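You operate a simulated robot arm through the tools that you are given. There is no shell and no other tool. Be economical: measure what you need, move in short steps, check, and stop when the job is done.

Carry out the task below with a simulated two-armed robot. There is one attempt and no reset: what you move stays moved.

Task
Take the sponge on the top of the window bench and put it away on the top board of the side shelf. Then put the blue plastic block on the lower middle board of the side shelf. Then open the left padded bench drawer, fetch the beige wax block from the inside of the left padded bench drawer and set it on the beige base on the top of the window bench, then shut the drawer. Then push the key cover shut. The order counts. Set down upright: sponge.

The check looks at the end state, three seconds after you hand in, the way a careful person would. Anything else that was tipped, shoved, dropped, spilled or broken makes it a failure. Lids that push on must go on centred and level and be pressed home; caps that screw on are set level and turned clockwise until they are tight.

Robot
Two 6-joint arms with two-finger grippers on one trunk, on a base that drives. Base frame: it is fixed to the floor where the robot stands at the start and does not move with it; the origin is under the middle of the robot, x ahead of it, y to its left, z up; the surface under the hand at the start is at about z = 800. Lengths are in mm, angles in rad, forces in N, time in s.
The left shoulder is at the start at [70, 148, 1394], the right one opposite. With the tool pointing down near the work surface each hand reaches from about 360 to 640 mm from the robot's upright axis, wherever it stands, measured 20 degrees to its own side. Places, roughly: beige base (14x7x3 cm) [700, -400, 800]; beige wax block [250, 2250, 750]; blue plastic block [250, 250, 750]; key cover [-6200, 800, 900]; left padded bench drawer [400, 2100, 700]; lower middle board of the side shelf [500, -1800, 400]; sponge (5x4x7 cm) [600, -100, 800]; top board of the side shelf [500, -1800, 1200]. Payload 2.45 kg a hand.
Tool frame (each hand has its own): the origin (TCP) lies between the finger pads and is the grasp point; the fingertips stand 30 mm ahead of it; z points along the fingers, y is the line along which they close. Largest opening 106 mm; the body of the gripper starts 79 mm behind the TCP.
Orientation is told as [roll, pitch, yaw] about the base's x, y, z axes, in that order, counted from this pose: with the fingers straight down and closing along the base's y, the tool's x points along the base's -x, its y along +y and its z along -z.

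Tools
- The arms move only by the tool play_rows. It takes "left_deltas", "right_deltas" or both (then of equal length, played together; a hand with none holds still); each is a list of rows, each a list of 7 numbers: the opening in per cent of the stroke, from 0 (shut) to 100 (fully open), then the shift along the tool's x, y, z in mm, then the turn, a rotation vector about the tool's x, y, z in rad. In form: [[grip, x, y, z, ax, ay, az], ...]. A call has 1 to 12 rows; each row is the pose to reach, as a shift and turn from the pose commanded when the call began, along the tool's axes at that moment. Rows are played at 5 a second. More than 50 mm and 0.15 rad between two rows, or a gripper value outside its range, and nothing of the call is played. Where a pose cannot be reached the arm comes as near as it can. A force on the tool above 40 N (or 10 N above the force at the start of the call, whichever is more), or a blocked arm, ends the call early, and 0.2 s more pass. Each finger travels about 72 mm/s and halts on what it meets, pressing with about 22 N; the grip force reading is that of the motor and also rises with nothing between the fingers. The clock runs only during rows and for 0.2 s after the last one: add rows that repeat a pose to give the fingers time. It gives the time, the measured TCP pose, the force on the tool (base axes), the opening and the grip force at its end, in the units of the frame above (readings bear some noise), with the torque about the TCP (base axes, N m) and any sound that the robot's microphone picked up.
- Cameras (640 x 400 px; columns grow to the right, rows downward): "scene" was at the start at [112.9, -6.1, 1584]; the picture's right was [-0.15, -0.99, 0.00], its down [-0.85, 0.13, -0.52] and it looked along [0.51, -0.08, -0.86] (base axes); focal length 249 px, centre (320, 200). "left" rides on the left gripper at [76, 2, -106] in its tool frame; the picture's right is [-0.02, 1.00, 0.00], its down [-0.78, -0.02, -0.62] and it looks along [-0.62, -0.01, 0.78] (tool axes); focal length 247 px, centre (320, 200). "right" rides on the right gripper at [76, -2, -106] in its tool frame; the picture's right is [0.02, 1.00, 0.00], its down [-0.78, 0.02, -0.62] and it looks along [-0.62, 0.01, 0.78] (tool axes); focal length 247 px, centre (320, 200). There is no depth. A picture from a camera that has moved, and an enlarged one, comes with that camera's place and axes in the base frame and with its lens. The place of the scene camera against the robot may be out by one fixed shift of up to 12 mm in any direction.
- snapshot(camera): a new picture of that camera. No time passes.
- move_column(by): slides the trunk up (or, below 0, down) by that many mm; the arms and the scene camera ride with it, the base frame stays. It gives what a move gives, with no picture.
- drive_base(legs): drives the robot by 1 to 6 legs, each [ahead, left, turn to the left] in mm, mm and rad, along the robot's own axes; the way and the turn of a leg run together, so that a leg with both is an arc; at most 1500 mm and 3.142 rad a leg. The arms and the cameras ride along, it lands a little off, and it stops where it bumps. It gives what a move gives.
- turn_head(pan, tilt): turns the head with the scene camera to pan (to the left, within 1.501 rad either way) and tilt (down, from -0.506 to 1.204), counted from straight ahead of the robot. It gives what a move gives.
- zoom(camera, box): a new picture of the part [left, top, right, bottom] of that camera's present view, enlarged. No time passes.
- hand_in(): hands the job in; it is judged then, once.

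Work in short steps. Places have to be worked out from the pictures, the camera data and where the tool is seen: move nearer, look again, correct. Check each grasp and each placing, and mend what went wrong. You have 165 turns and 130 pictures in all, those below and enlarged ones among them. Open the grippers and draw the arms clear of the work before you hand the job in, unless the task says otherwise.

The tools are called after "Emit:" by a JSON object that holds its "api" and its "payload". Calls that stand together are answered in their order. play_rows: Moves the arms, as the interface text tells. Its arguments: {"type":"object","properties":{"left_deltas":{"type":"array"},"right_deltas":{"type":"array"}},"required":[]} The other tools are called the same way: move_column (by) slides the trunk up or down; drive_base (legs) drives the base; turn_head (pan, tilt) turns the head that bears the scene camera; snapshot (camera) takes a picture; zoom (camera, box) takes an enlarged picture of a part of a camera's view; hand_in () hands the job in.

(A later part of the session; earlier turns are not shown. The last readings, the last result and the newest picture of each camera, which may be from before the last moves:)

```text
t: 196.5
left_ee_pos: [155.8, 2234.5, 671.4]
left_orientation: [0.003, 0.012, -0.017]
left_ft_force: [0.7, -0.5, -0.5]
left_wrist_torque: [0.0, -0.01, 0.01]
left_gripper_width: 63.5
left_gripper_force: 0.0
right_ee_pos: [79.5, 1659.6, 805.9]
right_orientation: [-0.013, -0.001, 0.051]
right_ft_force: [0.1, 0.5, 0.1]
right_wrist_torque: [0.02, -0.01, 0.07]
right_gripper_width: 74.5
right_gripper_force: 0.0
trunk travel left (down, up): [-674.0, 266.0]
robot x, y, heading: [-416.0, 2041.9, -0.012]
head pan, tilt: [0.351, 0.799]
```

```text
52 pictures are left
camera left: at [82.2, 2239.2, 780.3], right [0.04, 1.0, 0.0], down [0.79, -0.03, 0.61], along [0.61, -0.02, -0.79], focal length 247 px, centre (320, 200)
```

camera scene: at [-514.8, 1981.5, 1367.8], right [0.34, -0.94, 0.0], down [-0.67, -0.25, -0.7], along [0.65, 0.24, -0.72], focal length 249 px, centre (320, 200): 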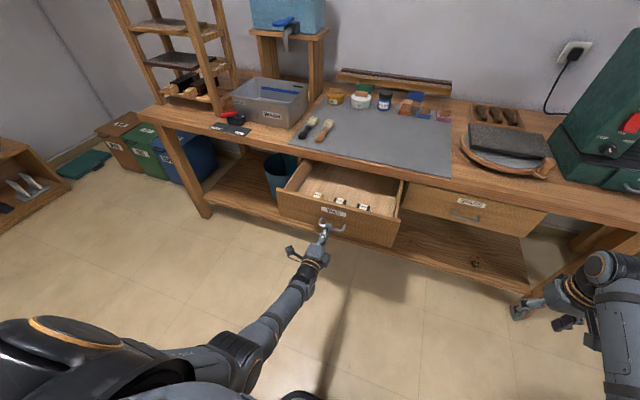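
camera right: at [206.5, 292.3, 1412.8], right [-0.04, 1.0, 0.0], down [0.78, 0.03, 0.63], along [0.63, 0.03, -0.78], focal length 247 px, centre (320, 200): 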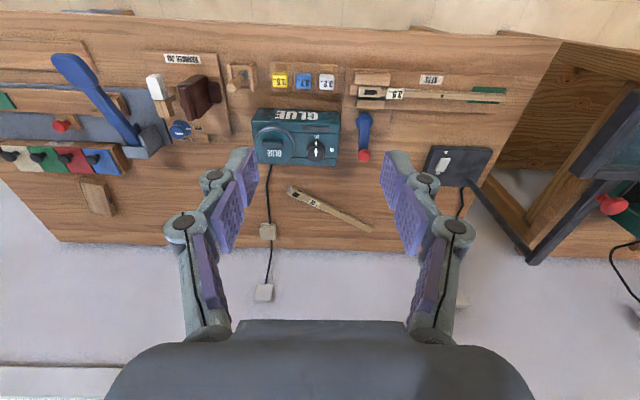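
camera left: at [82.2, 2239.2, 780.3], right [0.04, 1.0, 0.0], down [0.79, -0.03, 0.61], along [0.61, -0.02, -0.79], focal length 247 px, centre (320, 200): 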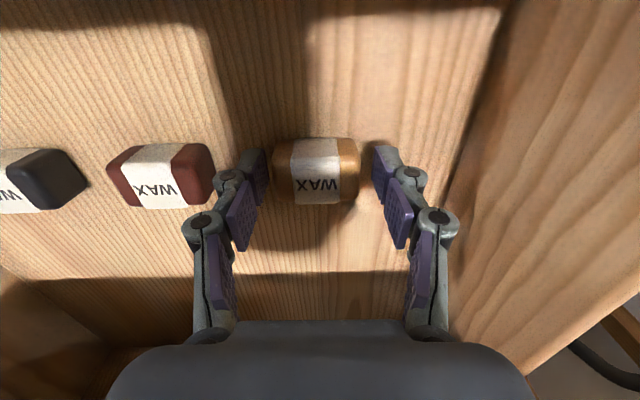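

Well centred. Lower slowly until light contact, then close.

Emit:
{"api": "play_rows", "payload": {"left_deltas": [[60, 0, 0, 5, 0, 0, 0], [60, 0, 0, 9, 0, 0, 0], [60, 0, 0, 9, 0, 0, 0]]}}

```text
t: 197.3
left_ee_pos: [156.5, 2236.4, 664.5]
left_orientation: [0.003, 0.009, -0.017]
left_ft_force: [-0.8, -0.1, -0.2]
left_wrist_torque: [-0.02, -0.02, 0.03]
left_gripper_width: 63.5
left_gripper_force: 0.1
right_ee_pos: [80.8, 1659.6, 805.3]
right_orientation: [-0.012, -0.002, 0.05]
right_ft_force: [-0.6, 1.4, 0.2]
right_wrist_torque: [0.0, 0.0, 0.02]
right_gripper_width: 74.0
right_gripper_force: 0.1
trunk travel left (down, up): [-674.0, 266.0]
robot x, y, heading: [-412.1, 2048.9, -0.008]
head pan, tilt: [0.351, 0.799]
```

Emit:
{"api": "play_rows", "payload": {"left_deltas": [[60, 0, 0, 5, 0, 0, 0], [60, 0, 0, 5, 0, 0, 0], [30, 0, 0, 5, 0, 0, 0], [0, 0, 0, 5, 0, 0, 0], [0, 0, 0, 5, 0, 0, 0], [0, 0, 0, 5, 0, 0, 0], [0, 0, 0, 5, 0, 0, 0]]}}

Emit:
{"api": "snapshot", "payload": {"camera": "left"}}

```text
t: 198.9
left_ee_pos: [157.4, 2235.2, 658.7]
left_orientation: [0.004, 0.01, -0.018]
left_ft_force: [0.0, 0.8, 1.7]
left_wrist_torque: [-0.01, -0.03, 0.0]
left_gripper_width: 51.0
left_gripper_force: 22.5
right_ee_pos: [79.1, 1658.4, 805.2]
right_orientation: [-0.013, -0.002, 0.051]
right_ft_force: [-0.7, 0.2, 0.0]
right_wrist_torque: [-0.04, -0.02, 0.01]
right_gripper_width: 74.1
right_gripper_force: 0.1
trunk travel left (down, up): [-674.0, 266.0]
robot x, y, heading: [-413.8, 2046.7, -0.01]
head pan, tilt: [0.351, 0.799]
```

```text
51 pictures are left
camera left: at [81.9, 2238.4, 767.2], right [0.04, 1.0, 0.0], down [0.79, -0.03, 0.61], along [0.61, -0.02, -0.79], focal length 247 px, centre (320, 200)
```

left: 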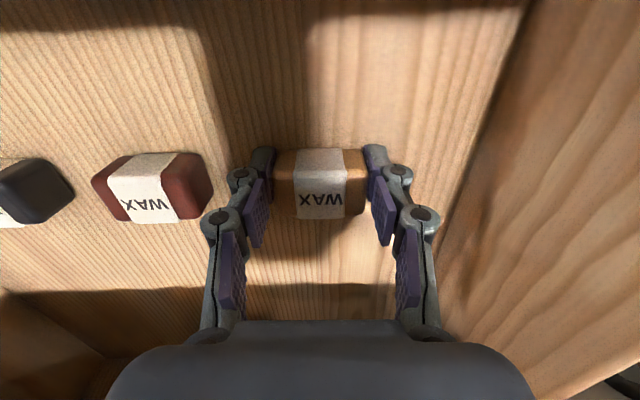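

Gripped. Lift by column, then check.

Emit:
{"api": "move_column", "payload": {"by": 260}}

Emit:
{"api": "snapshot", "payload": {"camera": "left"}}

```text
t: 201.6
left_ee_pos: [156.1, 2235.4, 918.6]
left_orientation: [0.003, 0.013, -0.017]
left_ft_force: [-0.7, 0.0, -1.0]
left_wrist_torque: [-0.01, 0.01, -0.01]
left_gripper_width: 51.2
left_gripper_force: 21.7
right_ee_pos: [81.3, 1659.5, 1065.8]
right_orientation: [-0.013, -0.001, 0.051]
right_ft_force: [-0.4, 0.7, 0.8]
right_wrist_torque: [0.01, -0.02, -0.02]
right_gripper_width: 74.2
right_gripper_force: 0.1
trunk travel left (down, up): [-934.0, 6.0]
robot x, y, heading: [-412.1, 2045.8, -0.009]
head pan, tilt: [0.351, 0.799]
```

```text
50 pictures are left
camera left: at [82.1, 2238.4, 1027.0], right [0.04, 1.0, 0.0], down [0.79, -0.03, 0.61], along [0.61, -0.02, -0.79], focal length 247 px, centre (320, 200)
```

left: 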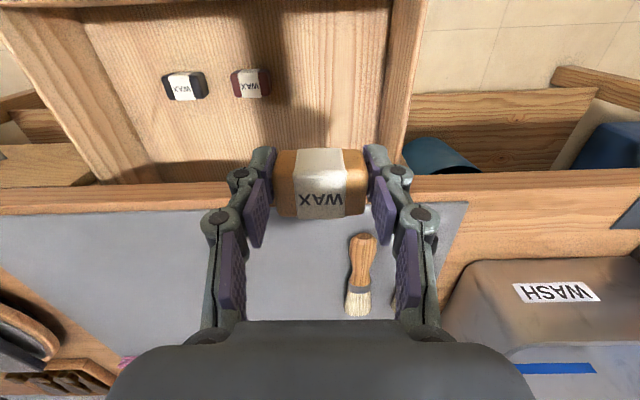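

Held. Back off, drive right along the benches to the window bench's right end.

Emit:
{"api": "drive_base", "payload": {"legs": [[-250, 0, 0.009], [0, -1310, 0], [0, -1310, 0]]}}

Emit:
{"api": "turn_head", "payload": {"pan": 0.3, "tilt": 0.7}}

Emit:
{"api": "snapshot", "payload": {"camera": "scene"}}

```text
t: 215.8
left_ee_pos: [-151.0, -375.5, 919.2]
left_orientation: [0.003, 0.01, -0.021]
left_ft_force: [0.3, 0.4, -0.3]
left_wrist_torque: [-0.03, -0.05, 0.01]
left_gripper_width: 51.2
left_gripper_force: 22.1
right_ee_pos: [-231.7, -950.4, 1065.9]
right_orientation: [-0.01, -0.003, 0.045]
right_ft_force: [0.4, 0.1, -0.4]
right_wrist_torque: [-0.02, 0.01, -0.02]
right_gripper_width: 74.3
right_gripper_force: 0.1
trunk travel left (down, up): [-934.0, 6.0]
robot x, y, heading: [-718.3, -563.7, -0.019]
head pan, tilt: [0.351, 0.799]
```

```text
t: 216.4
left_ee_pos: [-151.2, -375.5, 919.7]
left_orientation: [0.001, 0.009, -0.024]
left_ft_force: [0.1, -0.2, -0.2]
left_wrist_torque: [0.0, 0.0, -0.03]
left_gripper_width: 50.9
left_gripper_force: 21.4
right_ee_pos: [-231.8, -950.9, 1065.0]
right_orientation: [-0.013, -0.001, 0.046]
right_ft_force: [0.0, 0.6, -0.4]
right_wrist_torque: [0.01, -0.02, 0.03]
right_gripper_width: 74.0
right_gripper_force: 0.0
trunk travel left (down, up): [-934.0, 6.0]
robot x, y, heading: [-720.1, -557.8, -0.02]
head pan, tilt: [0.3, 0.7]
```

```text
49 pictures are left
camera scene: at [-595.0, -534.3, 1676.2], right [0.28, -0.96, 0.0], down [-0.62, -0.18, -0.76], along [0.73, 0.21, -0.64], focal length 249 px, centre (320, 200)
```

scene: 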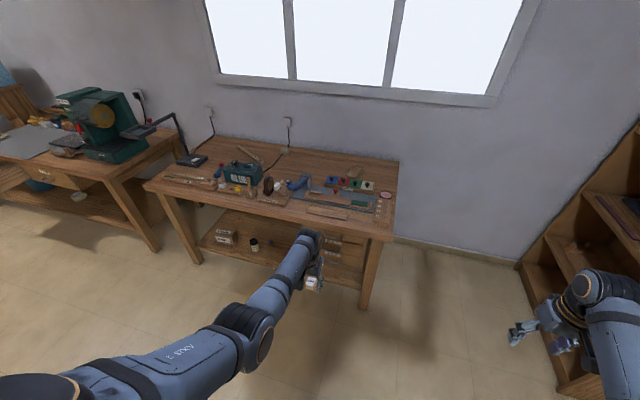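

Approach the bench with the wax block held high, then view the base with the left camera.

Emit:
{"api": "drive_base", "payload": {"legs": [[640, 0, 0.02]]}}

Emit:
{"api": "snapshot", "payload": {"camera": "left"}}

Emit:
{"api": "turn_head", "payload": {"pan": 0.2, "tilt": 0.8}}

Emit:
{"api": "snapshot", "payload": {"camera": "scene"}}

```text
t: 220.0
left_ee_pos: [475.8, -366.8, 920.7]
left_orientation: [0.002, 0.01, -0.002]
left_ft_force: [-0.5, 0.2, -0.2]
left_wrist_torque: [0.01, -0.02, 0.02]
left_gripper_width: 50.7
left_gripper_force: 21.8
right_ee_pos: [408.6, -943.6, 1065.3]
right_orientation: [-0.012, -0.001, 0.067]
right_ft_force: [-0.3, -0.7, 0.4]
right_wrist_torque: [0.0, 0.01, 0.0]
right_gripper_width: 74.6
right_gripper_force: 0.0
trunk travel left (down, up): [-934.0, 6.0]
robot x, y, heading: [-89.6, -565.2, 0.002]
head pan, tilt: [0.3, 0.7]
```

```text
48 pictures are left
camera left: at [401.0, -365.1, 1027.5], right [0.02, 1.0, 0.0], down [0.79, -0.02, 0.61], along [0.61, -0.01, -0.79], focal length 247 px, centre (320, 200)
```

left: 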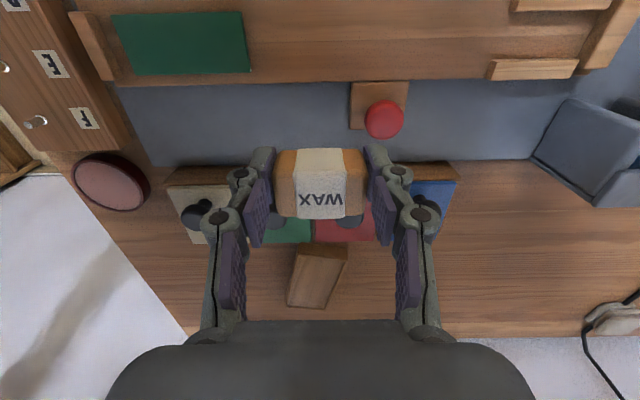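

```text
t: 220.6
left_ee_pos: [476.6, -367.7, 919.5]
left_orientation: [0.006, 0.009, -0.002]
left_ft_force: [0.6, -0.3, -0.9]
left_wrist_torque: [0.04, 0.02, 0.01]
left_gripper_width: 51.1
left_gripper_force: 22.1
right_ee_pos: [409.4, -945.2, 1065.3]
right_orientation: [-0.012, -0.002, 0.065]
right_ft_force: [-0.7, 0.2, 0.7]
right_wrist_torque: [-0.01, -0.01, 0.02]
right_gripper_width: 74.2
right_gripper_force: 0.1
trunk travel left (down, up): [-934.0, 6.0]
robot x, y, heading: [-89.9, -563.2, 0.004]
head pan, tilt: [0.201, 0.799]
```

```text
47 pictures are left
camera scene: at [34.7, -544.2, 1668.0], right [0.2, -0.98, 0.0], down [-0.7, -0.15, -0.7], along [0.68, 0.14, -0.72], focal length 249 px, centre (320, 200)
```

scene: 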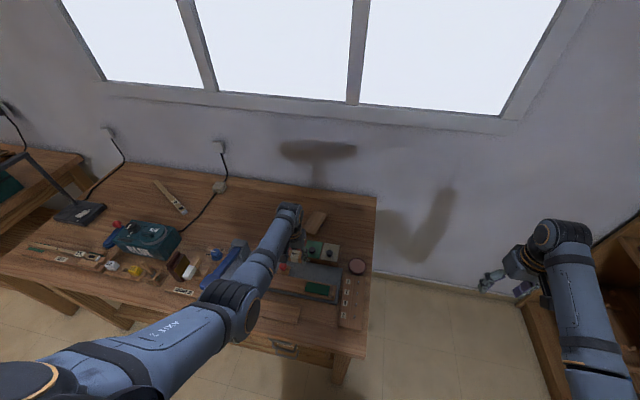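

Emit:
{"api": "zoom", "payload": {"camera": "scene", "box": [260, 190, 380, 265]}}

Emit:
{"api": "zoom", "payload": {"camera": "left", "box": [240, 220, 400, 320]}}

```text
5.33 times, centred on (320, 228) of scene
camera zoom: at [34.7, -544.2, 1668.0], right [0.2, -0.98, 0.0], down [-0.7, -0.15, -0.7], along [0.68, 0.14, -0.72], focal length 1330 px, centre (320, 53)
```

zoom: 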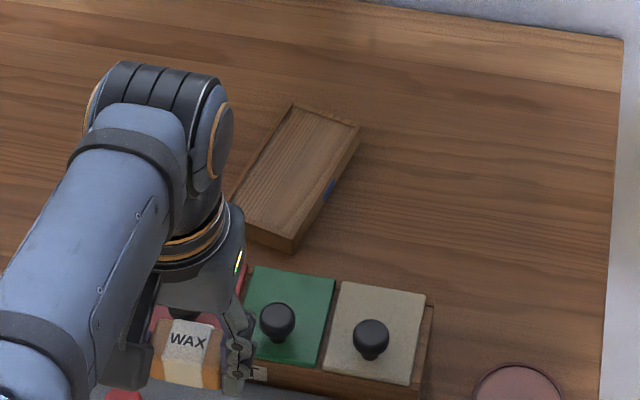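

```text
4.00 times, centred on (320, 270) of left
camera zoom: at [401.8, -365.2, 1027.0], right [0.02, 1.0, 0.0], down [0.79, -0.02, 0.61], along [0.61, -0.01, -0.79], focal length 988 px, centre (320, -80)
```

zoom: 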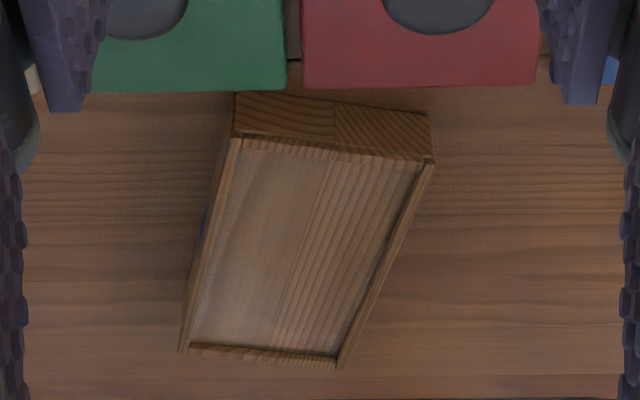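

The beige base is a shallow rimmed tray, centre ≈(704,−380), long axis at about −14° from x. I'll turn the wax block so its length runs along the tray (yaw +1.33).

Emit:
{"api": "play_rows", "payload": {"left_deltas": [[0, 0, 0, 0, 0, 0, -0.14], [0, 0, 0, 0, 0, 0, -0.28], [0, 0, 0, 0, 0, 0, -0.42], [0, 0, 0, 0, 0, 0, -0.56], [0, 0, 0, 0, 0, 0, -0.7], [0, 0, 0, 0, 0, 0, -0.84], [0, 0, 0, 0, 0, 0, -0.98], [0, 0, 0, 0, 0, 0, -1.12], [0, 0, 0, 0, 0, 0, -1.26], [0, 0, 0, 0, 0, 0, -1.33], [0, 0, 0, 0, 0, 0, -1.33]]}}

Emit:
{"api": "snapshot", "payload": {"camera": "left"}}

```text
t: 223.0
left_ee_pos: [477.3, -367.0, 918.3]
left_orientation: [0.011, 0.0, 1.329]
left_ft_force: [0.1, 0.1, -1.2]
left_wrist_torque: [-0.01, 0.0, -0.03]
left_gripper_width: 50.9
left_gripper_force: 21.5
right_ee_pos: [408.6, -944.8, 1064.7]
right_orientation: [-0.013, -0.003, 0.066]
right_ft_force: [0.0, -0.1, -0.2]
right_wrist_torque: [0.0, 0.01, -0.01]
right_gripper_width: 74.0
right_gripper_force: 0.0
trunk travel left (down, up): [-934.0, 6.0]
robot x, y, heading: [-87.8, -566.5, 0.008]
head pan, tilt: [0.201, 0.799]
```

```text
44 pictures are left
camera left: at [458.4, -440.6, 1025.8], right [-0.97, 0.26, 0.01], down [0.21, 0.75, 0.62], along [0.15, 0.6, -0.78], focal length 247 px, centre (320, 200)
```

left: 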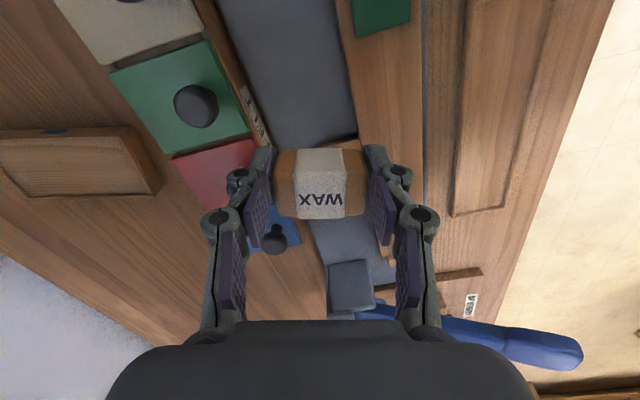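

Drive closer, and raise the hand while lowering the column for reach.

Emit:
{"api": "drive_base", "payload": {"legs": [[148, -13, 0]]}}

Emit:
{"api": "play_rows", "payload": {"left_deltas": [[0, 0, 0, -35, 0, 0, 0], [0, 0, 0, -70, 0, 0, 0], [0, 0, 0, -100, 0, 0, 0], [0, 0, 0, -100, 0, 0, 0]]}}

Emit:
{"api": "move_column", "payload": {"by": -100}}

Emit:
{"api": "play_rows", "payload": {"left_deltas": [[0, -5, -19, -20, 0, 0, 0], [0, -10, -39, -40, 0, 0, 0], [0, -14.4, -58, -60, 0, 0, 0], [0, -14.4, -58, -60, 0, 0, 0]]}}

Emit:
{"api": "snapshot", "payload": {"camera": "left"}}

```text
t: 224.4
left_ee_pos: [614.7, -381.1, 917.2]
left_orientation: [0.015, -0.002, 1.322]
left_ft_force: [0.3, 0.2, 0.1]
left_wrist_torque: [0.03, 0.05, 0.01]
left_gripper_width: 51.1
left_gripper_force: 21.9
right_ee_pos: [545.3, -957.2, 1064.4]
right_orientation: [-0.011, 0.002, 0.062]
right_ft_force: [1.0, 0.8, 0.2]
right_wrist_torque: [0.02, 0.05, -0.03]
right_gripper_width: 74.2
right_gripper_force: 0.2
trunk travel left (down, up): [-934.0, 6.0]
robot x, y, heading: [42.9, -579.3, 0.004]
head pan, tilt: [0.201, 0.799]
stopped in leg 1: the robot was blocked; the commanded pose is now the measured one
```

```text
t: 225.4
left_ee_pos: [610.7, -381.2, 1020.8]
left_orientation: [0.007, -0.002, 1.324]
left_ft_force: [-0.1, -0.3, 0.0]
left_wrist_torque: [-0.03, 0.0, -0.01]
left_gripper_width: 51.1
left_gripper_force: 22.3
right_ee_pos: [540.5, -957.0, 1066.3]
right_orientation: [-0.013, -0.006, 0.063]
right_ft_force: [-0.5, -0.1, 0.5]
right_wrist_torque: [-0.02, -0.03, -0.02]
right_gripper_width: 74.4
right_gripper_force: 0.0
trunk travel left (down, up): [-934.0, 6.0]
robot x, y, heading: [43.5, -574.6, -0.001]
head pan, tilt: [0.201, 0.799]
```

```text
t: 226.8
left_ee_pos: [612.4, -381.9, 919.8]
left_orientation: [0.009, -0.002, 1.326]
left_ft_force: [0.9, 0.0, -0.6]
left_wrist_torque: [0.0, 0.01, 0.03]
left_gripper_width: 51.2
left_gripper_force: 22.2
right_ee_pos: [541.9, -957.3, 965.9]
right_orientation: [-0.014, -0.004, 0.062]
right_ft_force: [0.7, 0.6, -0.4]
right_wrist_torque: [0.01, 0.02, 0.0]
right_gripper_width: 74.2
right_gripper_force: 0.0
trunk travel left (down, up): [-834.0, 106.0]
robot x, y, heading: [41.6, -575.0, -0.002]
head pan, tilt: [0.201, 0.799]
```

```text
t: 227.8
left_ee_pos: [675.1, -381.6, 977.5]
left_orientation: [0.008, 0.0, 1.324]
left_ft_force: [-0.5, -0.5, -0.8]
left_wrist_torque: [-0.05, -0.02, 0.02]
left_gripper_width: 50.9
left_gripper_force: 22.0
right_ee_pos: [541.1, -957.8, 966.1]
right_orientation: [-0.014, -0.003, 0.064]
right_ft_force: [0.4, 0.3, 0.2]
right_wrist_torque: [0.05, 0.0, -0.01]
right_gripper_width: 74.1
right_gripper_force: 0.1
trunk travel left (down, up): [-834.0, 106.0]
robot x, y, heading: [41.9, -576.4, 0.002]
head pan, tilt: [0.201, 0.799]
```

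```text
43 pictures are left
camera left: at [655.6, -455.2, 1084.7], right [-0.96, 0.26, 0.01], down [0.21, 0.75, 0.62], along [0.16, 0.6, -0.78], focal length 247 px, centre (320, 200)
```

left: 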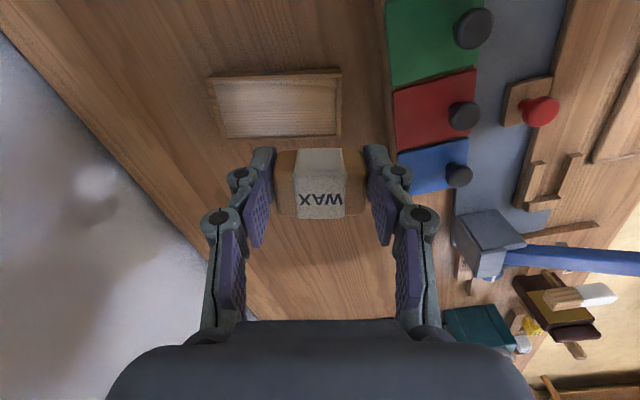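

Two hand-camera views agree: tray top z≈822, centre ≈(718,−384), and it's parallel to the hand. Go forward 43 and up 60, then lower the column in part.

Emit:
{"api": "play_rows", "payload": {"left_deltas": [[0, -3, -14, -20, 0, 0, 0], [0, -5, -28, -40, 0, 0, 0], [0, -8, -42, -60, 0, 0, 0], [0, -8, -42, -60, 0, 0, 0]]}}

Emit:
{"api": "move_column", "payload": {"by": -145}}

Emit:
{"api": "snapshot", "payload": {"camera": "left"}}

```text
t: 228.8
left_ee_pos: [715.4, -384.8, 1039.6]
left_orientation: [0.011, 0.001, 1.326]
left_ft_force: [0.6, -0.2, -1.3]
left_wrist_torque: [0.02, -0.01, -0.01]
left_gripper_width: 51.2
left_gripper_force: 21.9
right_ee_pos: [541.7, -957.1, 966.2]
right_orientation: [-0.011, -0.003, 0.063]
right_ft_force: [1.0, -0.6, -0.2]
right_wrist_torque: [0.01, 0.04, 0.02]
right_gripper_width: 74.2
right_gripper_force: 0.1
trunk travel left (down, up): [-834.0, 106.0]
robot x, y, heading: [43.8, -579.2, 0.002]
head pan, tilt: [0.201, 0.799]
```

```text
t: 230.5
left_ee_pos: [714.8, -385.9, 895.7]
left_orientation: [0.007, -0.002, 1.325]
left_ft_force: [-0.3, 0.1, -1.1]
left_wrist_torque: [-0.03, 0.01, -0.02]
left_gripper_width: 50.8
left_gripper_force: 21.6
right_ee_pos: [542.0, -957.3, 821.6]
right_orientation: [-0.014, -0.004, 0.061]
right_ft_force: [0.2, 0.0, 0.5]
right_wrist_torque: [0.03, 0.03, 0.02]
right_gripper_width: 74.0
right_gripper_force: 0.1
trunk travel left (down, up): [-689.0, 251.0]
robot x, y, heading: [43.0, -574.3, 0.001]
head pan, tilt: [0.201, 0.799]
```

```text
42 pictures are left
camera left: at [695.7, -458.6, 1001.2], right [-0.96, 0.26, 0.01], down [0.21, 0.75, 0.62], along [0.16, 0.6, -0.78], focal length 247 px, centre (320, 200)
```

left: 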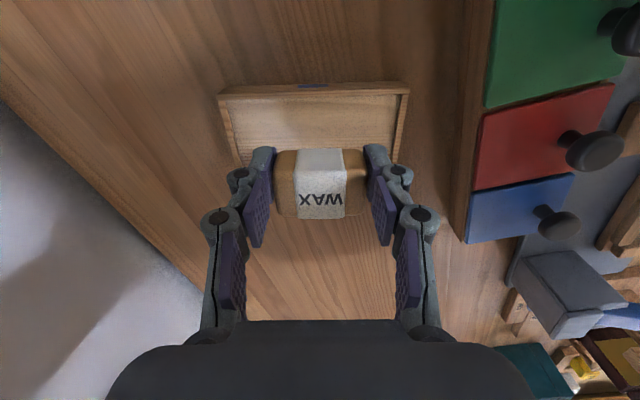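

Slightly adjust (+4,+6) and lower to near the tray.

Emit:
{"api": "play_rows", "payload": {"left_deltas": [[0, -6.8, -2.4, 0, 0, 0, 0], [0, -6.8, -2.4, 15, 0, 0, 0], [0, -6.8, -2.4, 27, 0, 0, 0], [0, -6.8, -2.4, 27, 0, 0, 0]]}}

Emit:
{"api": "snapshot", "payload": {"camera": "left"}}

```text
t: 231.5
left_ee_pos: [718.1, -378.2, 867.6]
left_orientation: [0.01, -0.002, 1.325]
left_ft_force: [-0.4, -0.8, -0.7]
left_wrist_torque: [-0.01, 0.0, -0.01]
left_gripper_width: 51.2
left_gripper_force: 22.0
right_ee_pos: [541.1, -955.7, 821.1]
right_orientation: [-0.011, -0.005, 0.062]
right_ft_force: [0.1, 0.4, -0.4]
right_wrist_torque: [-0.01, -0.01, -0.02]
right_gripper_width: 74.0
right_gripper_force: 0.0
trunk travel left (down, up): [-689.0, 251.0]
robot x, y, heading: [42.1, -576.4, 0.003]
head pan, tilt: [0.201, 0.799]
```

```text
41 pictures are left
camera left: at [699.5, -451.4, 974.7], right [-0.96, 0.26, 0.01], down [0.21, 0.75, 0.62], along [0.16, 0.6, -0.78], focal length 247 px, centre (320, 200)
```

left: 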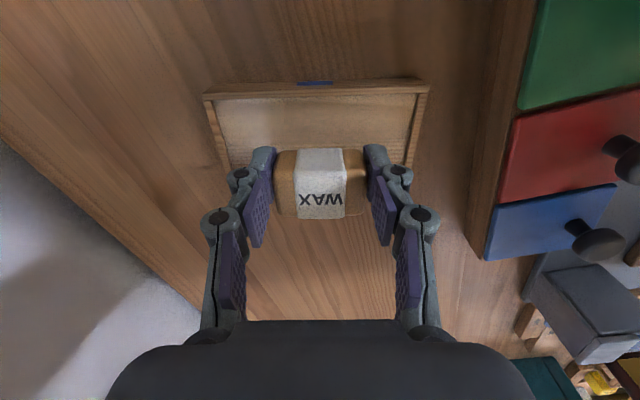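

Centred. Lower slowly to contact.

Emit:
{"api": "play_rows", "payload": {"left_deltas": [[0, 0, 0, 6, 0, 0, 0], [0, 0, 0, 12, 0, 0, 0], [0, 0, 0, 16, 0, 0, 0], [0, 0, 0, 16, 0, 0, 0]]}}

```text
t: 232.5
left_ee_pos: [716.8, -379.0, 851.6]
left_orientation: [0.007, -0.002, 1.323]
left_ft_force: [-0.4, 0.0, -0.6]
left_wrist_torque: [0.01, -0.04, 0.0]
left_gripper_width: 51.1
left_gripper_force: 22.4
right_ee_pos: [542.0, -957.6, 820.7]
right_orientation: [-0.012, -0.004, 0.064]
right_ft_force: [0.5, 0.6, -0.2]
right_wrist_torque: [0.01, 0.01, 0.02]
right_gripper_width: 74.3
right_gripper_force: 0.0
trunk travel left (down, up): [-689.0, 251.0]
robot x, y, heading: [42.7, -576.0, -0.0]
head pan, tilt: [0.201, 0.799]
```

Emit:
{"api": "play_rows", "payload": {"left_deltas": [[0, 0, 0, 3, 0, 0, 0], [0, 0, 0, 6, 0, 0, 0], [0, 0, 0, 8, 0, 0, 0], [0, 0, 0, 8, 0, 0, 0]]}}

Emit:
{"api": "snapshot", "payload": {"camera": "left"}}

```text
t: 233.5
left_ee_pos: [716.1, -379.1, 847.0]
left_orientation: [0.005, -0.004, 1.324]
left_ft_force: [8.7, 2.1, 19.0]
left_wrist_torque: [-0.11, -0.4, 0.05]
left_gripper_width: 51.3
left_gripper_force: 21.9
left hand out of reach, approached as far as the arm can: row 1, 2, 3, 4
right_ee_pos: [540.5, -958.0, 821.9]
right_orientation: [-0.011, -0.008, 0.062]
right_ft_force: [-0.8, 0.4, -0.2]
right_wrist_torque: [-0.02, 0.0, 0.0]
right_gripper_width: 73.9
right_gripper_force: 0.0
trunk travel left (down, up): [-689.0, 251.0]
robot x, y, heading: [46.9, -572.9, 0.002]
head pan, tilt: [0.201, 0.799]
```

```text
40 pictures are left
camera left: at [694.9, -452.1, 953.9], right [-0.96, 0.26, 0.0], down [0.21, 0.75, 0.62], along [0.16, 0.6, -0.78], focal length 247 px, centre (320, 200)
```

left: 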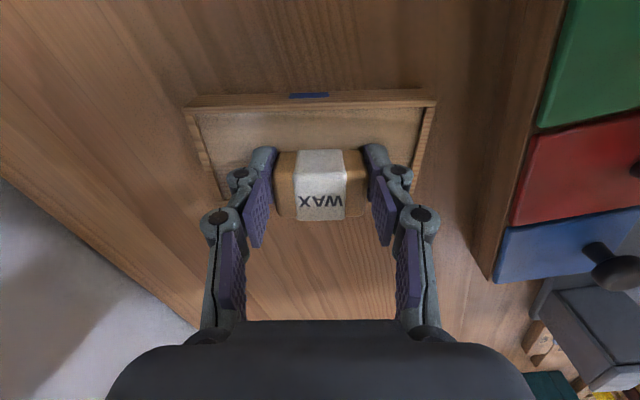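

Contact on the tray (19 N). Ease 1.5 mm and open.

Emit:
{"api": "play_rows", "payload": {"left_deltas": [[0, 0, 0, -1.5, 0, 0, 0], [0, 0, 0, -1.5, 0, 0, 0], [55, 0, 0, -1.5, 0, 0, 0], [66, 0, 0, -1.5, 0, 0, 0], [66, 0, 0, -1.5, 0, 0, 0]]}}

Emit:
{"api": "play_rows", "payload": {"left_deltas": [[66, 0, 0, -15, 0, 0, 0], [66, 0, 0, -45, 0, 0, 0], [66, 0, 0, -85, 0, 0, 0], [66, 0, 0, -120, 0, 0, 0], [66, 0, 0, -120, 0, 0, 0]]}}

Emit:
{"api": "snapshot", "payload": {"camera": "left"}}

```text
t: 234.7
left_ee_pos: [713.6, -379.1, 845.0]
left_orientation: [0.012, 0.001, 1.324]
left_ft_force: [-0.1, 0.1, 1.2]
left_wrist_torque: [0.01, 0.01, 0.02]
left_gripper_width: 70.0
left_gripper_force: 0.0
right_ee_pos: [540.9, -957.5, 819.9]
right_orientation: [-0.013, -0.004, 0.063]
right_ft_force: [0.2, -0.3, 0.2]
right_wrist_torque: [-0.03, 0.04, 0.01]
right_gripper_width: 74.4
right_gripper_force: 0.0
trunk travel left (down, up): [-689.0, 251.0]
robot x, y, heading: [45.7, -573.4, 0.003]
head pan, tilt: [0.201, 0.799]
```

```text
t: 235.9
left_ee_pos: [717.2, -379.6, 968.3]
left_orientation: [0.011, 0.0, 1.324]
left_ft_force: [-0.3, 0.6, 0.5]
left_wrist_torque: [-0.02, 0.0, -0.02]
left_gripper_width: 69.8
left_gripper_force: 0.0
right_ee_pos: [542.1, -957.7, 820.2]
right_orientation: [-0.013, -0.002, 0.061]
right_ft_force: [-0.9, -0.2, -0.3]
right_wrist_torque: [0.0, 0.05, 0.0]
right_gripper_width: 74.4
right_gripper_force: 0.2
trunk travel left (down, up): [-689.0, 251.0]
robot x, y, heading: [42.6, -575.2, 0.003]
head pan, tilt: [0.201, 0.799]
```

```text
39 pictures are left
camera left: at [697.2, -452.9, 1075.2], right [-0.96, 0.26, 0.01], down [0.21, 0.75, 0.62], along [0.16, 0.6, -0.78], focal length 247 px, centre (320, 200)
```

left: 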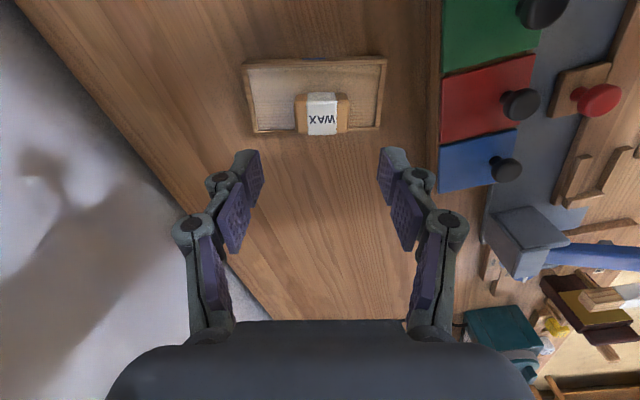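

Emit:
{"api": "zoom", "payload": {"camera": "left", "box": [230, 45, 400, 150]}}

```text
3.76 times, centred on (315, 98) of left
camera zoom: at [697.2, -452.9, 1075.2], right [-0.96, 0.26, 0.01], down [0.21, 0.75, 0.62], along [0.16, 0.6, -0.78], focal length 930 px, centre (339, 586)
```

zoom: 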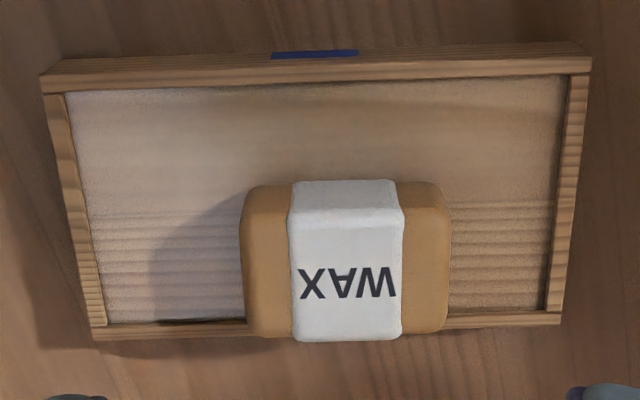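

Emit:
{"api": "turn_head", "payload": {"pan": 0.2, "tilt": 0.6}}

Emit:
{"api": "snapshot", "payload": {"camera": "scene"}}

```text
t: 236.6
left_ee_pos: [716.5, -380.5, 967.9]
left_orientation: [0.01, -0.003, 1.324]
left_ft_force: [0.4, 0.1, 0.4]
left_wrist_torque: [0.03, -0.01, 0.03]
left_gripper_width: 70.0
left_gripper_force: 0.0
right_ee_pos: [540.8, -958.3, 821.2]
right_orientation: [-0.011, -0.004, 0.062]
right_ft_force: [0.1, 0.8, -0.4]
right_wrist_torque: [0.01, -0.02, 0.02]
right_gripper_width: 74.1
right_gripper_force: 0.0
trunk travel left (down, up): [-689.0, 251.0]
robot x, y, heading: [42.1, -577.0, 0.001]
head pan, tilt: [0.201, 0.6]
```

```text
37 pictures are left
camera scene: at [175.7, -554.1, 1439.8], right [0.2, -0.98, 0.0], down [-0.55, -0.11, -0.82], along [0.81, 0.17, -0.57], focal length 249 px, centre (320, 200)
```

scene: 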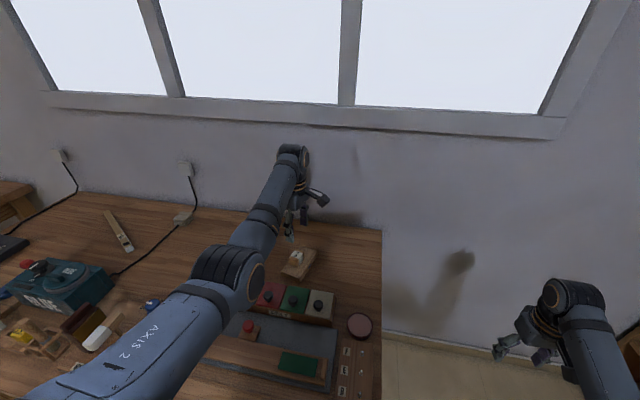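

Emit:
{"api": "zoom", "payload": {"camera": "scene", "box": [270, 235, 334, 285]}}

```text
8.00 times, centred on (302, 260) of scene
camera zoom: at [175.7, -554.1, 1439.8], right [0.2, -0.98, 0.0], down [-0.55, -0.11, -0.82], along [0.81, 0.17, -0.57], focal length 1994 px, centre (464, -280)
```

zoom: 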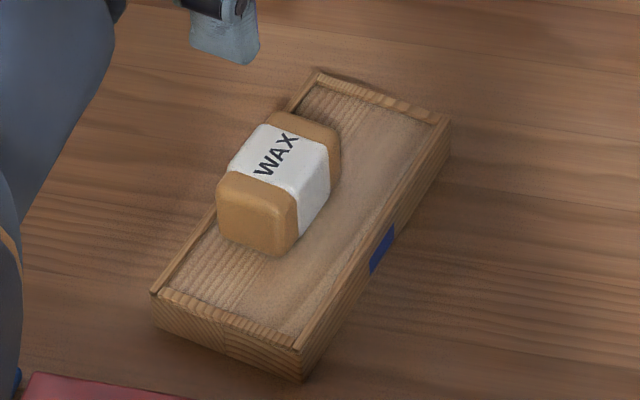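

The wax block sits flat inside the rimmed base. Back off, then un-yaw and tuck the left hand.

Emit:
{"api": "drive_base", "payload": {"legs": [[-500, 0, 0]]}}

Emit:
{"api": "play_rows", "payload": {"left_deltas": [[50, 2, 8, 5, 0, 0, 0.14], [30, 4, 16, 10, 0, 0, 0.28], [10, 6, 24, 15, 0, 0, 0.42], [0, 8, 32, 20, 0, 0, 0.56], [0, 10, 40, 25, 0, 0, 0.7], [0, 12, 48, 30, 0, 0, 0.84], [0, 14, 56, 35, 0, 0, 0.98], [0, 16, 64, 40, 0, 0, 1.12], [0, 18, 72, 50, 0, 0, 1.26], [0, 20, 80, 60, 0, 0, 1.324], [0, 20, 80, 60, 0, 0, 1.324]]}}

Emit:
{"api": "turn_head", "payload": {"pan": 0.0, "tilt": 0.7}}

Emit:
{"api": "snapshot", "payload": {"camera": "scene"}}

```text
t: 239.5
left_ee_pos: [223.1, -378.5, 968.4]
left_orientation: [0.009, 0.001, 1.327]
left_ft_force: [0.0, -1.2, 0.0]
left_wrist_torque: [0.01, 0.03, -0.02]
left_gripper_width: 70.1
left_gripper_force: 0.1
right_ee_pos: [49.1, -958.1, 821.6]
right_orientation: [-0.013, -0.005, 0.066]
right_ft_force: [0.0, -0.6, -0.8]
right_wrist_torque: [0.02, -0.03, -0.03]
right_gripper_width: 74.1
right_gripper_force: 0.0
trunk travel left (down, up): [-689.0, 251.0]
robot x, y, heading: [-451.2, -578.4, 0.006]
head pan, tilt: [0.201, 0.6]
```

```text
t: 241.9
left_ee_pos: [142.9, -378.9, 905.8]
left_orientation: [0.003, 0.006, 0.004]
left_ft_force: [0.4, -0.5, -0.8]
left_wrist_torque: [-0.02, -0.02, 0.02]
left_gripper_width: 0.0
left_gripper_force: 22.3
left hand out of reach, approached as far as the arm can: row 8, 9, 10, 11
right_ee_pos: [48.4, -957.8, 821.1]
right_orientation: [-0.012, -0.003, 0.067]
right_ft_force: [-0.8, -0.3, -0.2]
right_wrist_torque: [0.01, -0.02, -0.03]
right_gripper_width: 74.3
right_gripper_force: 0.0
trunk travel left (down, up): [-689.0, 251.0]
robot x, y, heading: [-453.0, -572.7, 0.005]
head pan, tilt: [0.201, 0.6]
```

```text
t: 242.7
left_ee_pos: [143.7, -378.4, 905.5]
left_orientation: [0.003, 0.01, 0.004]
left_ft_force: [-0.2, 0.5, -1.0]
left_wrist_torque: [-0.01, -0.01, 0.0]
left_gripper_width: 0.0
left_gripper_force: 22.1
right_ee_pos: [49.4, -956.5, 821.4]
right_orientation: [-0.011, -0.004, 0.066]
right_ft_force: [-0.4, 0.3, -0.2]
right_wrist_torque: [-0.02, 0.0, -0.04]
right_gripper_width: 73.9
right_gripper_force: 0.0
trunk travel left (down, up): [-689.0, 251.0]
robot x, y, heading: [-450.8, -576.1, 0.005]
head pan, tilt: [0.0, 0.7]
```

```text
35 pictures are left
camera scene: at [-319.9, -572.5, 1431.3], right [0.0, -1.0, 0.0], down [-0.64, 0.0, -0.77], along [0.77, 0.0, -0.64], focal length 249 px, centre (320, 200)
```

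scene: 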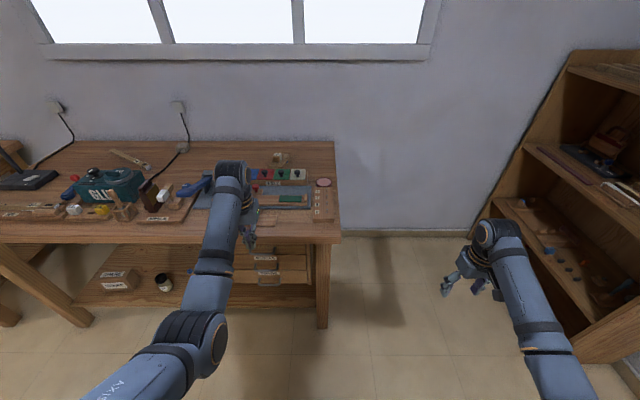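

All fine there. Back off and drive to the padded bench again, pitching the closed left hand to horizontal for pushing.

Emit:
{"api": "drive_base", "payload": {"legs": [[-250, 0, -0.005], [0, 1258, 0], [0, 1258, 0]]}}

Emit:
{"api": "play_rows", "payload": {"left_deltas": [[0, 0, 0, 14, 0, -0.145, 0], [0, 0, 0, 28, 0, -0.29, 0], [0, 0, 0, 42, 0, -0.435, 0], [0, 0, 0, 56, 0, -0.58, 0], [0, 0, 0, 70, 0, -0.725, 0], [0, 0, 0, 84, 0, -0.87, 0], [0, 0, 0, 98, 0, -1.015, 0], [0, 0, 0, 112, 0, -1.16, 0], [0, 0, 0, 126, 0, -1.305, 0], [0, 0, 0, 140, 0, -1.45, 0], [0, 0, 0, 150, 0, -1.57, 0], [0, 0, 0, 150, 0, -1.57, 0]]}}

Emit:
{"api": "turn_head", "payload": {"pan": 0.35, "tilt": 0.7}}

Emit:
{"api": "snapshot", "payload": {"camera": "scene"}}

```text
t: 256.1
left_ee_pos: [-60.9, 2073.6, 906.1]
left_orientation: [0.004, 0.01, -0.024]
left_ft_force: [-0.8, -0.2, 0.6]
left_wrist_torque: [0.01, -0.02, 0.02]
left_gripper_width: 0.1
left_gripper_force: 22.2
right_ee_pos: [-170.3, 1499.2, 821.4]
right_orientation: [-0.013, -0.003, 0.038]
right_ft_force: [-0.1, 0.1, -0.9]
right_wrist_torque: [0.02, 0.01, -0.01]
right_gripper_width: 74.2
right_gripper_force: 0.0
trunk travel left (down, up): [-689.0, 251.0]
robot x, y, heading: [-658.6, 1894.8, -0.025]
head pan, tilt: [0.0, 0.7]
```

```text
t: 258.8
left_ee_pos: [-63.9, 2074.5, 755.5]
left_orientation: [0.417, -1.564, -0.438]
left_ft_force: [-0.1, 0.8, 1.0]
left_wrist_torque: [0.01, 0.02, 0.01]
left_gripper_width: 0.0
left_gripper_force: 22.0
right_ee_pos: [-171.0, 1498.2, 821.0]
right_orientation: [-0.012, -0.002, 0.039]
right_ft_force: [0.1, -0.1, -0.7]
right_wrist_torque: [0.0, 0.02, 0.0]
right_gripper_width: 74.4
right_gripper_force: 0.1
trunk travel left (down, up): [-689.0, 251.0]
robot x, y, heading: [-660.3, 1887.8, -0.023]
head pan, tilt: [0.0, 0.7]
```

```text
t: 259.6
left_ee_pos: [-63.2, 2072.3, 756.4]
left_orientation: [0.358, -1.562, -0.382]
left_ft_force: [0.0, -0.4, -0.9]
left_wrist_torque: [-0.02, -0.02, 0.02]
left_gripper_width: 0.0
left_gripper_force: 21.9
right_ee_pos: [-170.8, 1498.4, 820.8]
right_orientation: [-0.013, -0.002, 0.038]
right_ft_force: [-1.4, -0.8, 0.0]
right_wrist_torque: [-0.03, -0.02, -0.04]
right_gripper_width: 74.1
right_gripper_force: 0.0
trunk travel left (down, up): [-689.0, 251.0]
robot x, y, heading: [-658.8, 1890.2, -0.023]
head pan, tilt: [0.351, 0.7]
```

```text
34 pictures are left
camera scene: at [-533.2, 1921.7, 1431.2], right [0.32, -0.95, 0.0], down [-0.61, -0.21, -0.76], along [0.72, 0.25, -0.64], focal length 249 px, centre (320, 200)
```

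scene: 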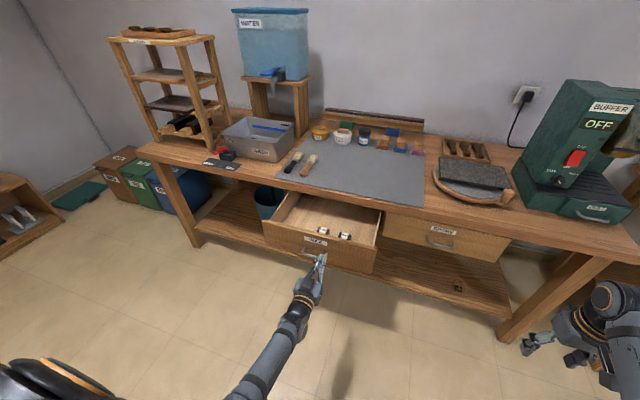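

Align the hand with the drawer centre at z≈720, then push.

Emit:
{"api": "move_column", "payload": {"by": -36}}

Emit:
{"api": "drive_base", "payload": {"legs": [[0, 66, 0.023], [60, 0, 0]]}}

Emit:
{"api": "snapshot", "payload": {"camera": "left"}}

```text
t: 260.4
left_ee_pos: [-63.1, 2072.6, 719.5]
left_orientation: [0.355, -1.562, -0.377]
left_ft_force: [0.4, -0.5, 0.5]
left_wrist_torque: [0.03, 0.03, -0.01]
left_gripper_width: 0.0
left_gripper_force: 22.2
right_ee_pos: [-171.4, 1497.1, 785.3]
right_orientation: [-0.011, -0.002, 0.039]
right_ft_force: [-0.3, 0.6, -0.5]
right_wrist_torque: [-0.03, -0.01, 0.02]
right_gripper_width: 74.4
right_gripper_force: 0.0
trunk travel left (down, up): [-653.0, 287.0]
robot x, y, heading: [-659.2, 1891.3, -0.015]
head pan, tilt: [0.351, 0.7]
```

```text
t: 261.9
left_ee_pos: [-5.8, 2151.2, 718.1]
left_orientation: [0.235, -1.559, -0.238]
left_ft_force: [0.2, 0.5, 0.0]
left_wrist_torque: [-0.02, -0.02, 0.01]
left_gripper_width: 0.0
left_gripper_force: 22.0
right_ee_pos: [-99.5, 1573.8, 784.6]
right_orientation: [-0.012, -0.002, 0.062]
right_ft_force: [0.1, -0.4, -0.3]
right_wrist_torque: [-0.02, 0.02, 0.01]
right_gripper_width: 74.3
right_gripper_force: 0.2
trunk travel left (down, up): [-653.0, 287.0]
robot x, y, heading: [-595.8, 1954.5, 0.001]
head pan, tilt: [0.351, 0.7]
```

```text
33 pictures are left
camera left: at [-112.4, 2154.4, 644.0], right [0.0, 1.0, 0.02], down [-0.61, -0.02, 0.79], along [0.79, -0.02, 0.61], focal length 247 px, centre (320, 200)
```

left: 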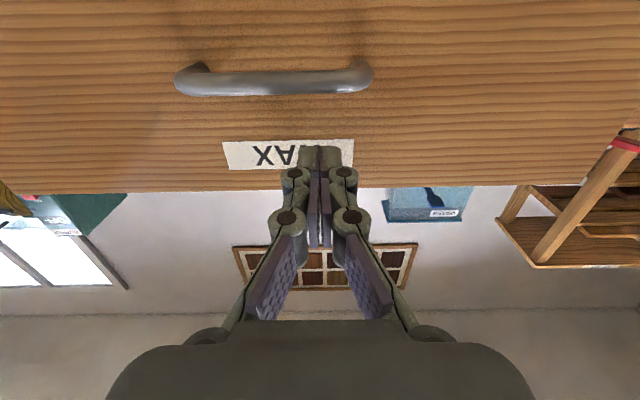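

Aim is right. Push by driving ahead ~235 mm.

Emit:
{"api": "drive_base", "payload": {"legs": [[150, 0, 0], [85, 0, 0]]}}

Emit:
{"api": "snapshot", "payload": {"camera": "scene"}}

Emit:
{"api": "snapshot", "payload": {"camera": "left"}}

```text
t: 264.1
left_ee_pos: [223.2, 2150.4, 718.2]
left_orientation: [0.5, -1.565, -0.503]
left_ft_force: [0.8, 0.4, -0.3]
left_wrist_torque: [-0.03, 0.0, 0.03]
left_gripper_width: 0.0
left_gripper_force: 29.0
right_ee_pos: [130.4, 1574.0, 785.0]
right_orientation: [-0.012, -0.005, 0.061]
right_ft_force: [0.3, -0.3, 0.1]
right_wrist_torque: [0.01, 0.02, 0.01]
right_gripper_width: 74.1
right_gripper_force: 0.1
trunk travel left (down, up): [-653.0, 287.0]
robot x, y, heading: [-368.8, 1957.8, -0.002]
head pan, tilt: [0.351, 0.7]
stopped in leg 2: the force on the tool passed its limit at 65 N (the readings are from after the stop); the commanded pose is now the measured one
```

```text
32 pictures are left
camera scene: at [-241.4, 1989.4, 1395.1], right [0.34, -0.94, 0.0], down [-0.61, -0.22, -0.76], along [0.72, 0.26, -0.64], focal length 249 px, centre (320, 200)
```

scene: 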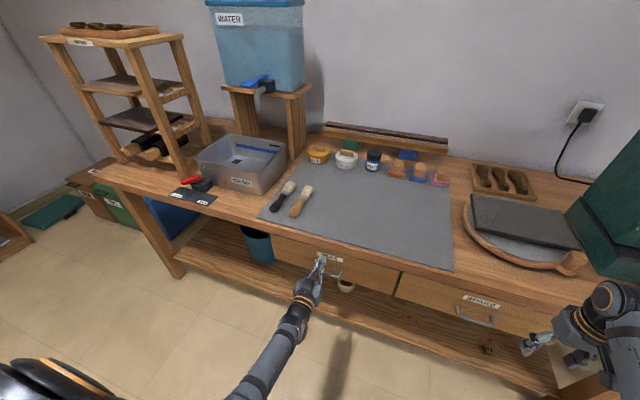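

```text
31 pictures are left
camera left: at [116.2, 2153.5, 643.4], right [0.0, 1.0, 0.02], down [-0.62, -0.02, 0.79], along [0.79, -0.02, 0.62], focal length 247 px, centre (320, 200)
```

left: 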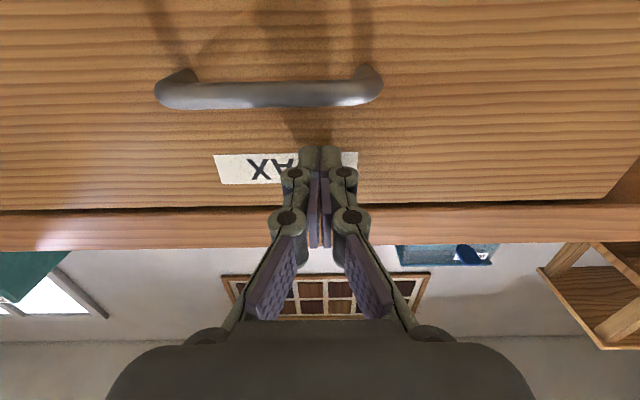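

Drawer is shut flush. Back off and turn around to look toward the key cover.

Emit:
{"api": "drive_base", "payload": {"legs": [[-500, 0, 0], [0, 0, -1.57]]}}

Emit:
{"api": "turn_head", "payload": {"pan": -1.2, "tilt": 0.35}}

Emit:
{"api": "snapshot", "payload": {"camera": "scene"}}

```text
t: 270.9
left_ee_pos: [-669.9, 1366.3, 719.1]
left_orientation: [0.526, -1.565, -2.09]
left_ft_force: [-0.9, 0.6, 0.1]
left_wrist_torque: [-0.01, -0.03, 0.0]
left_gripper_width: 0.1
left_gripper_force: 28.7
right_ee_pos: [-1247.3, 1452.6, 784.9]
right_orientation: [-0.013, -0.003, -1.501]
right_ft_force: [0.4, 0.2, 1.5]
right_wrist_torque: [0.03, 0.0, -0.02]
right_gripper_width: 74.1
right_gripper_force: 0.1
trunk travel left (down, up): [-653.0, 287.0]
robot x, y, heading: [-868.8, 1955.2, -1.562]
head pan, tilt: [0.351, 0.7]
```

```text
t: 272.5
left_ee_pos: [-669.2, 1366.5, 718.2]
left_orientation: [0.513, -1.567, -2.074]
left_ft_force: [0.4, -0.6, -0.1]
left_wrist_torque: [-0.03, 0.02, -0.03]
left_gripper_width: 0.0
left_gripper_force: 28.4
right_ee_pos: [-1247.8, 1453.4, 784.8]
right_orientation: [-0.012, -0.003, -1.501]
right_ft_force: [0.7, 0.3, -0.3]
right_wrist_torque: [-0.03, 0.03, 0.0]
right_gripper_width: 74.4
right_gripper_force: 0.0
trunk travel left (down, up): [-653.0, 287.0]
robot x, y, heading: [-869.9, 1950.9, -1.562]
head pan, tilt: [-1.201, 0.351]
```

```text
30 pictures are left
camera scene: at [-960.9, 1873.9, 1426.6], right [-0.37, 0.93, 0.0], down [0.32, 0.13, -0.94], along [-0.87, -0.35, -0.34], focal length 249 px, centre (320, 200)
```

scene: 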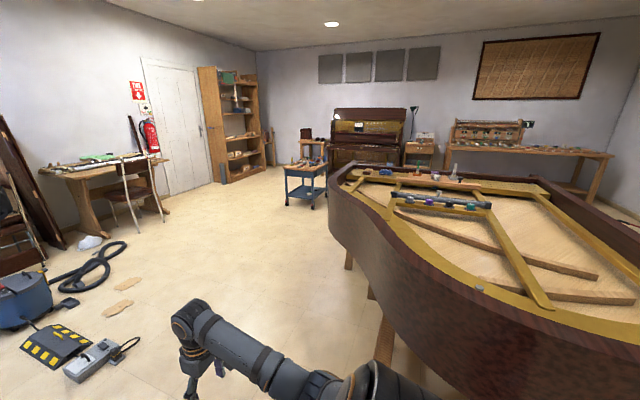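

The key cover belongs to the upright piano at the far wall. Bring the right hand in, drive to the corridor at y≈720 and head toward it.

Emit:
{"api": "play_rows", "payload": {"right_deltas": [[40, 0, 30, 0, 0, 0, 0], [10, 0, 60, 0, 0, 0, 0], [0, 0, 90, 0, 0, 0, 0], [0, 0, 120, 0, 0, 0, 0], [0, 0, 120, 0, 0, 0, 0]]}}

Emit:
{"api": "drive_base", "payload": {"legs": [[1230, 0, 0], [0, 0, -1.575], [1100, 0, 0]]}}

Emit:
{"api": "turn_head", "payload": {"pan": 0, "tilt": 0.4}}

Emit:
{"api": "snapshot", "payload": {"camera": "scene"}}

```text
t: 273.7
left_ee_pos: [-671.2, 1365.8, 719.7]
left_orientation: [0.617, -1.564, -2.18]
left_ft_force: [-0.8, 0.1, -1.4]
left_wrist_torque: [0.04, -0.01, 0.03]
left_gripper_width: 0.0
left_gripper_force: 28.7
right_ee_pos: [-1128.9, 1464.9, 784.2]
right_orientation: [-0.011, -0.003, -1.501]
right_ft_force: [0.2, 0.2, -0.5]
right_wrist_torque: [-0.03, -0.01, -0.01]
right_gripper_width: 0.2
right_gripper_force: 22.1
trunk travel left (down, up): [-653.0, 287.0]
robot x, y, heading: [-867.5, 1953.1, -1.563]
head pan, tilt: [-1.201, 0.351]
```

```text
t: 288.9
left_ee_pos: [-2553.7, 495.3, 719.3]
left_orientation: [0.493, -1.566, 2.674]
left_ft_force: [-0.1, -0.5, 0.2]
left_wrist_torque: [0.01, 0.0, 0.01]
left_gripper_width: 0.0
left_gripper_force: 28.9
right_ee_pos: [-2462.8, 954.6, 783.7]
right_orientation: [-0.014, -0.003, -3.056]
right_ft_force: [0.7, -0.3, 0.0]
right_wrist_torque: [0.0, -0.03, -0.02]
right_gripper_width: 0.1
right_gripper_force: 22.3
trunk travel left (down, up): [-653.0, 287.0]
robot x, y, heading: [-1969.7, 702.5, -3.114]
head pan, tilt: [-1.201, 0.351]
```

```text
t: 290.3
left_ee_pos: [-2553.9, 494.8, 719.4]
left_orientation: [0.512, -1.565, 2.654]
left_ft_force: [0.3, 0.2, 0.3]
left_wrist_torque: [-0.01, 0.02, -0.02]
left_gripper_width: 0.0
left_gripper_force: 29.0
right_ee_pos: [-2463.3, 954.4, 784.3]
right_orientation: [-0.012, -0.003, -3.053]
right_ft_force: [1.0, 0.6, 0.1]
right_wrist_torque: [0.0, -0.01, 0.03]
right_gripper_width: 0.1
right_gripper_force: 21.9
trunk travel left (down, up): [-653.0, 287.0]
robot x, y, heading: [-1968.3, 701.6, -3.121]
head pan, tilt: [0.0, 0.4]
```

```text
29 pictures are left
camera scene: at [-2115.8, 704.0, 1422.1], right [-0.02, 1.0, 0.0], down [0.39, 0.01, -0.92], along [-0.92, -0.02, -0.39], focal length 249 px, centre (320, 200)
```

scene: 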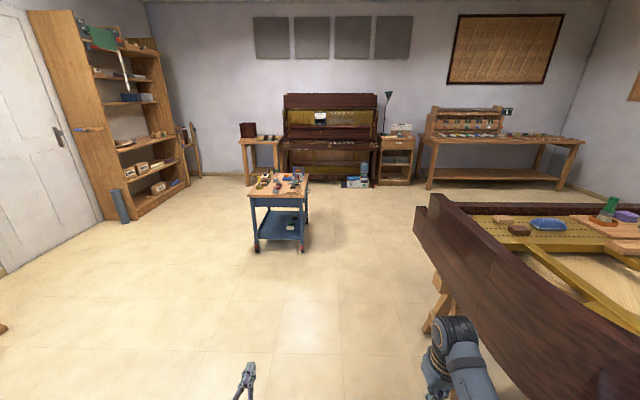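

Trolley occupies x −4100…−4700, y 24…490; the grand piano's corner is near (−3350,1220). Pass between them: ahead, sidestep right, ahead.

Emit:
{"api": "drive_base", "payload": {"legs": [[0, 0, -0.02], [1270, 0, 0], [0, -190, 0]]}}

Emit:
{"api": "snapshot", "payload": {"camera": "scene"}}

```text
t: 298.4
left_ee_pos: [-3871.6, 698.1, 718.2]
left_orientation: [0.617, -1.565, 2.523]
left_ft_force: [-0.6, 0.2, 0.5]
left_wrist_torque: [0.02, 0.01, 0.03]
left_gripper_width: 0.0
left_gripper_force: 28.8
right_ee_pos: [-3769.7, 1155.3, 783.0]
right_orientation: [-0.01, -0.003, -3.078]
right_ft_force: [0.9, 0.2, 0.4]
right_wrist_torque: [-0.02, 0.0, 0.01]
right_gripper_width: 0.2
right_gripper_force: 22.1
trunk travel left (down, up): [-653.0, 287.0]
robot x, y, heading: [-3280.1, 892.4, -3.137]
head pan, tilt: [0.0, 0.4]
```

```text
28 pictures are left
camera scene: at [-3429.2, 897.3, 1422.1], right [0.0, 1.0, 0.0], down [0.39, 0.0, -0.92], along [-0.92, 0.0, -0.39], focal length 249 px, centre (320, 200)
```

scene: 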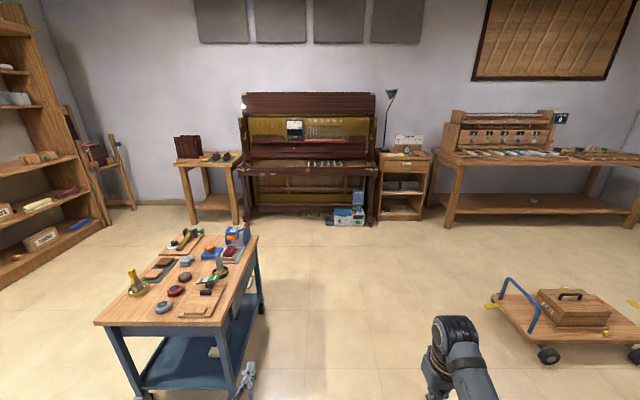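

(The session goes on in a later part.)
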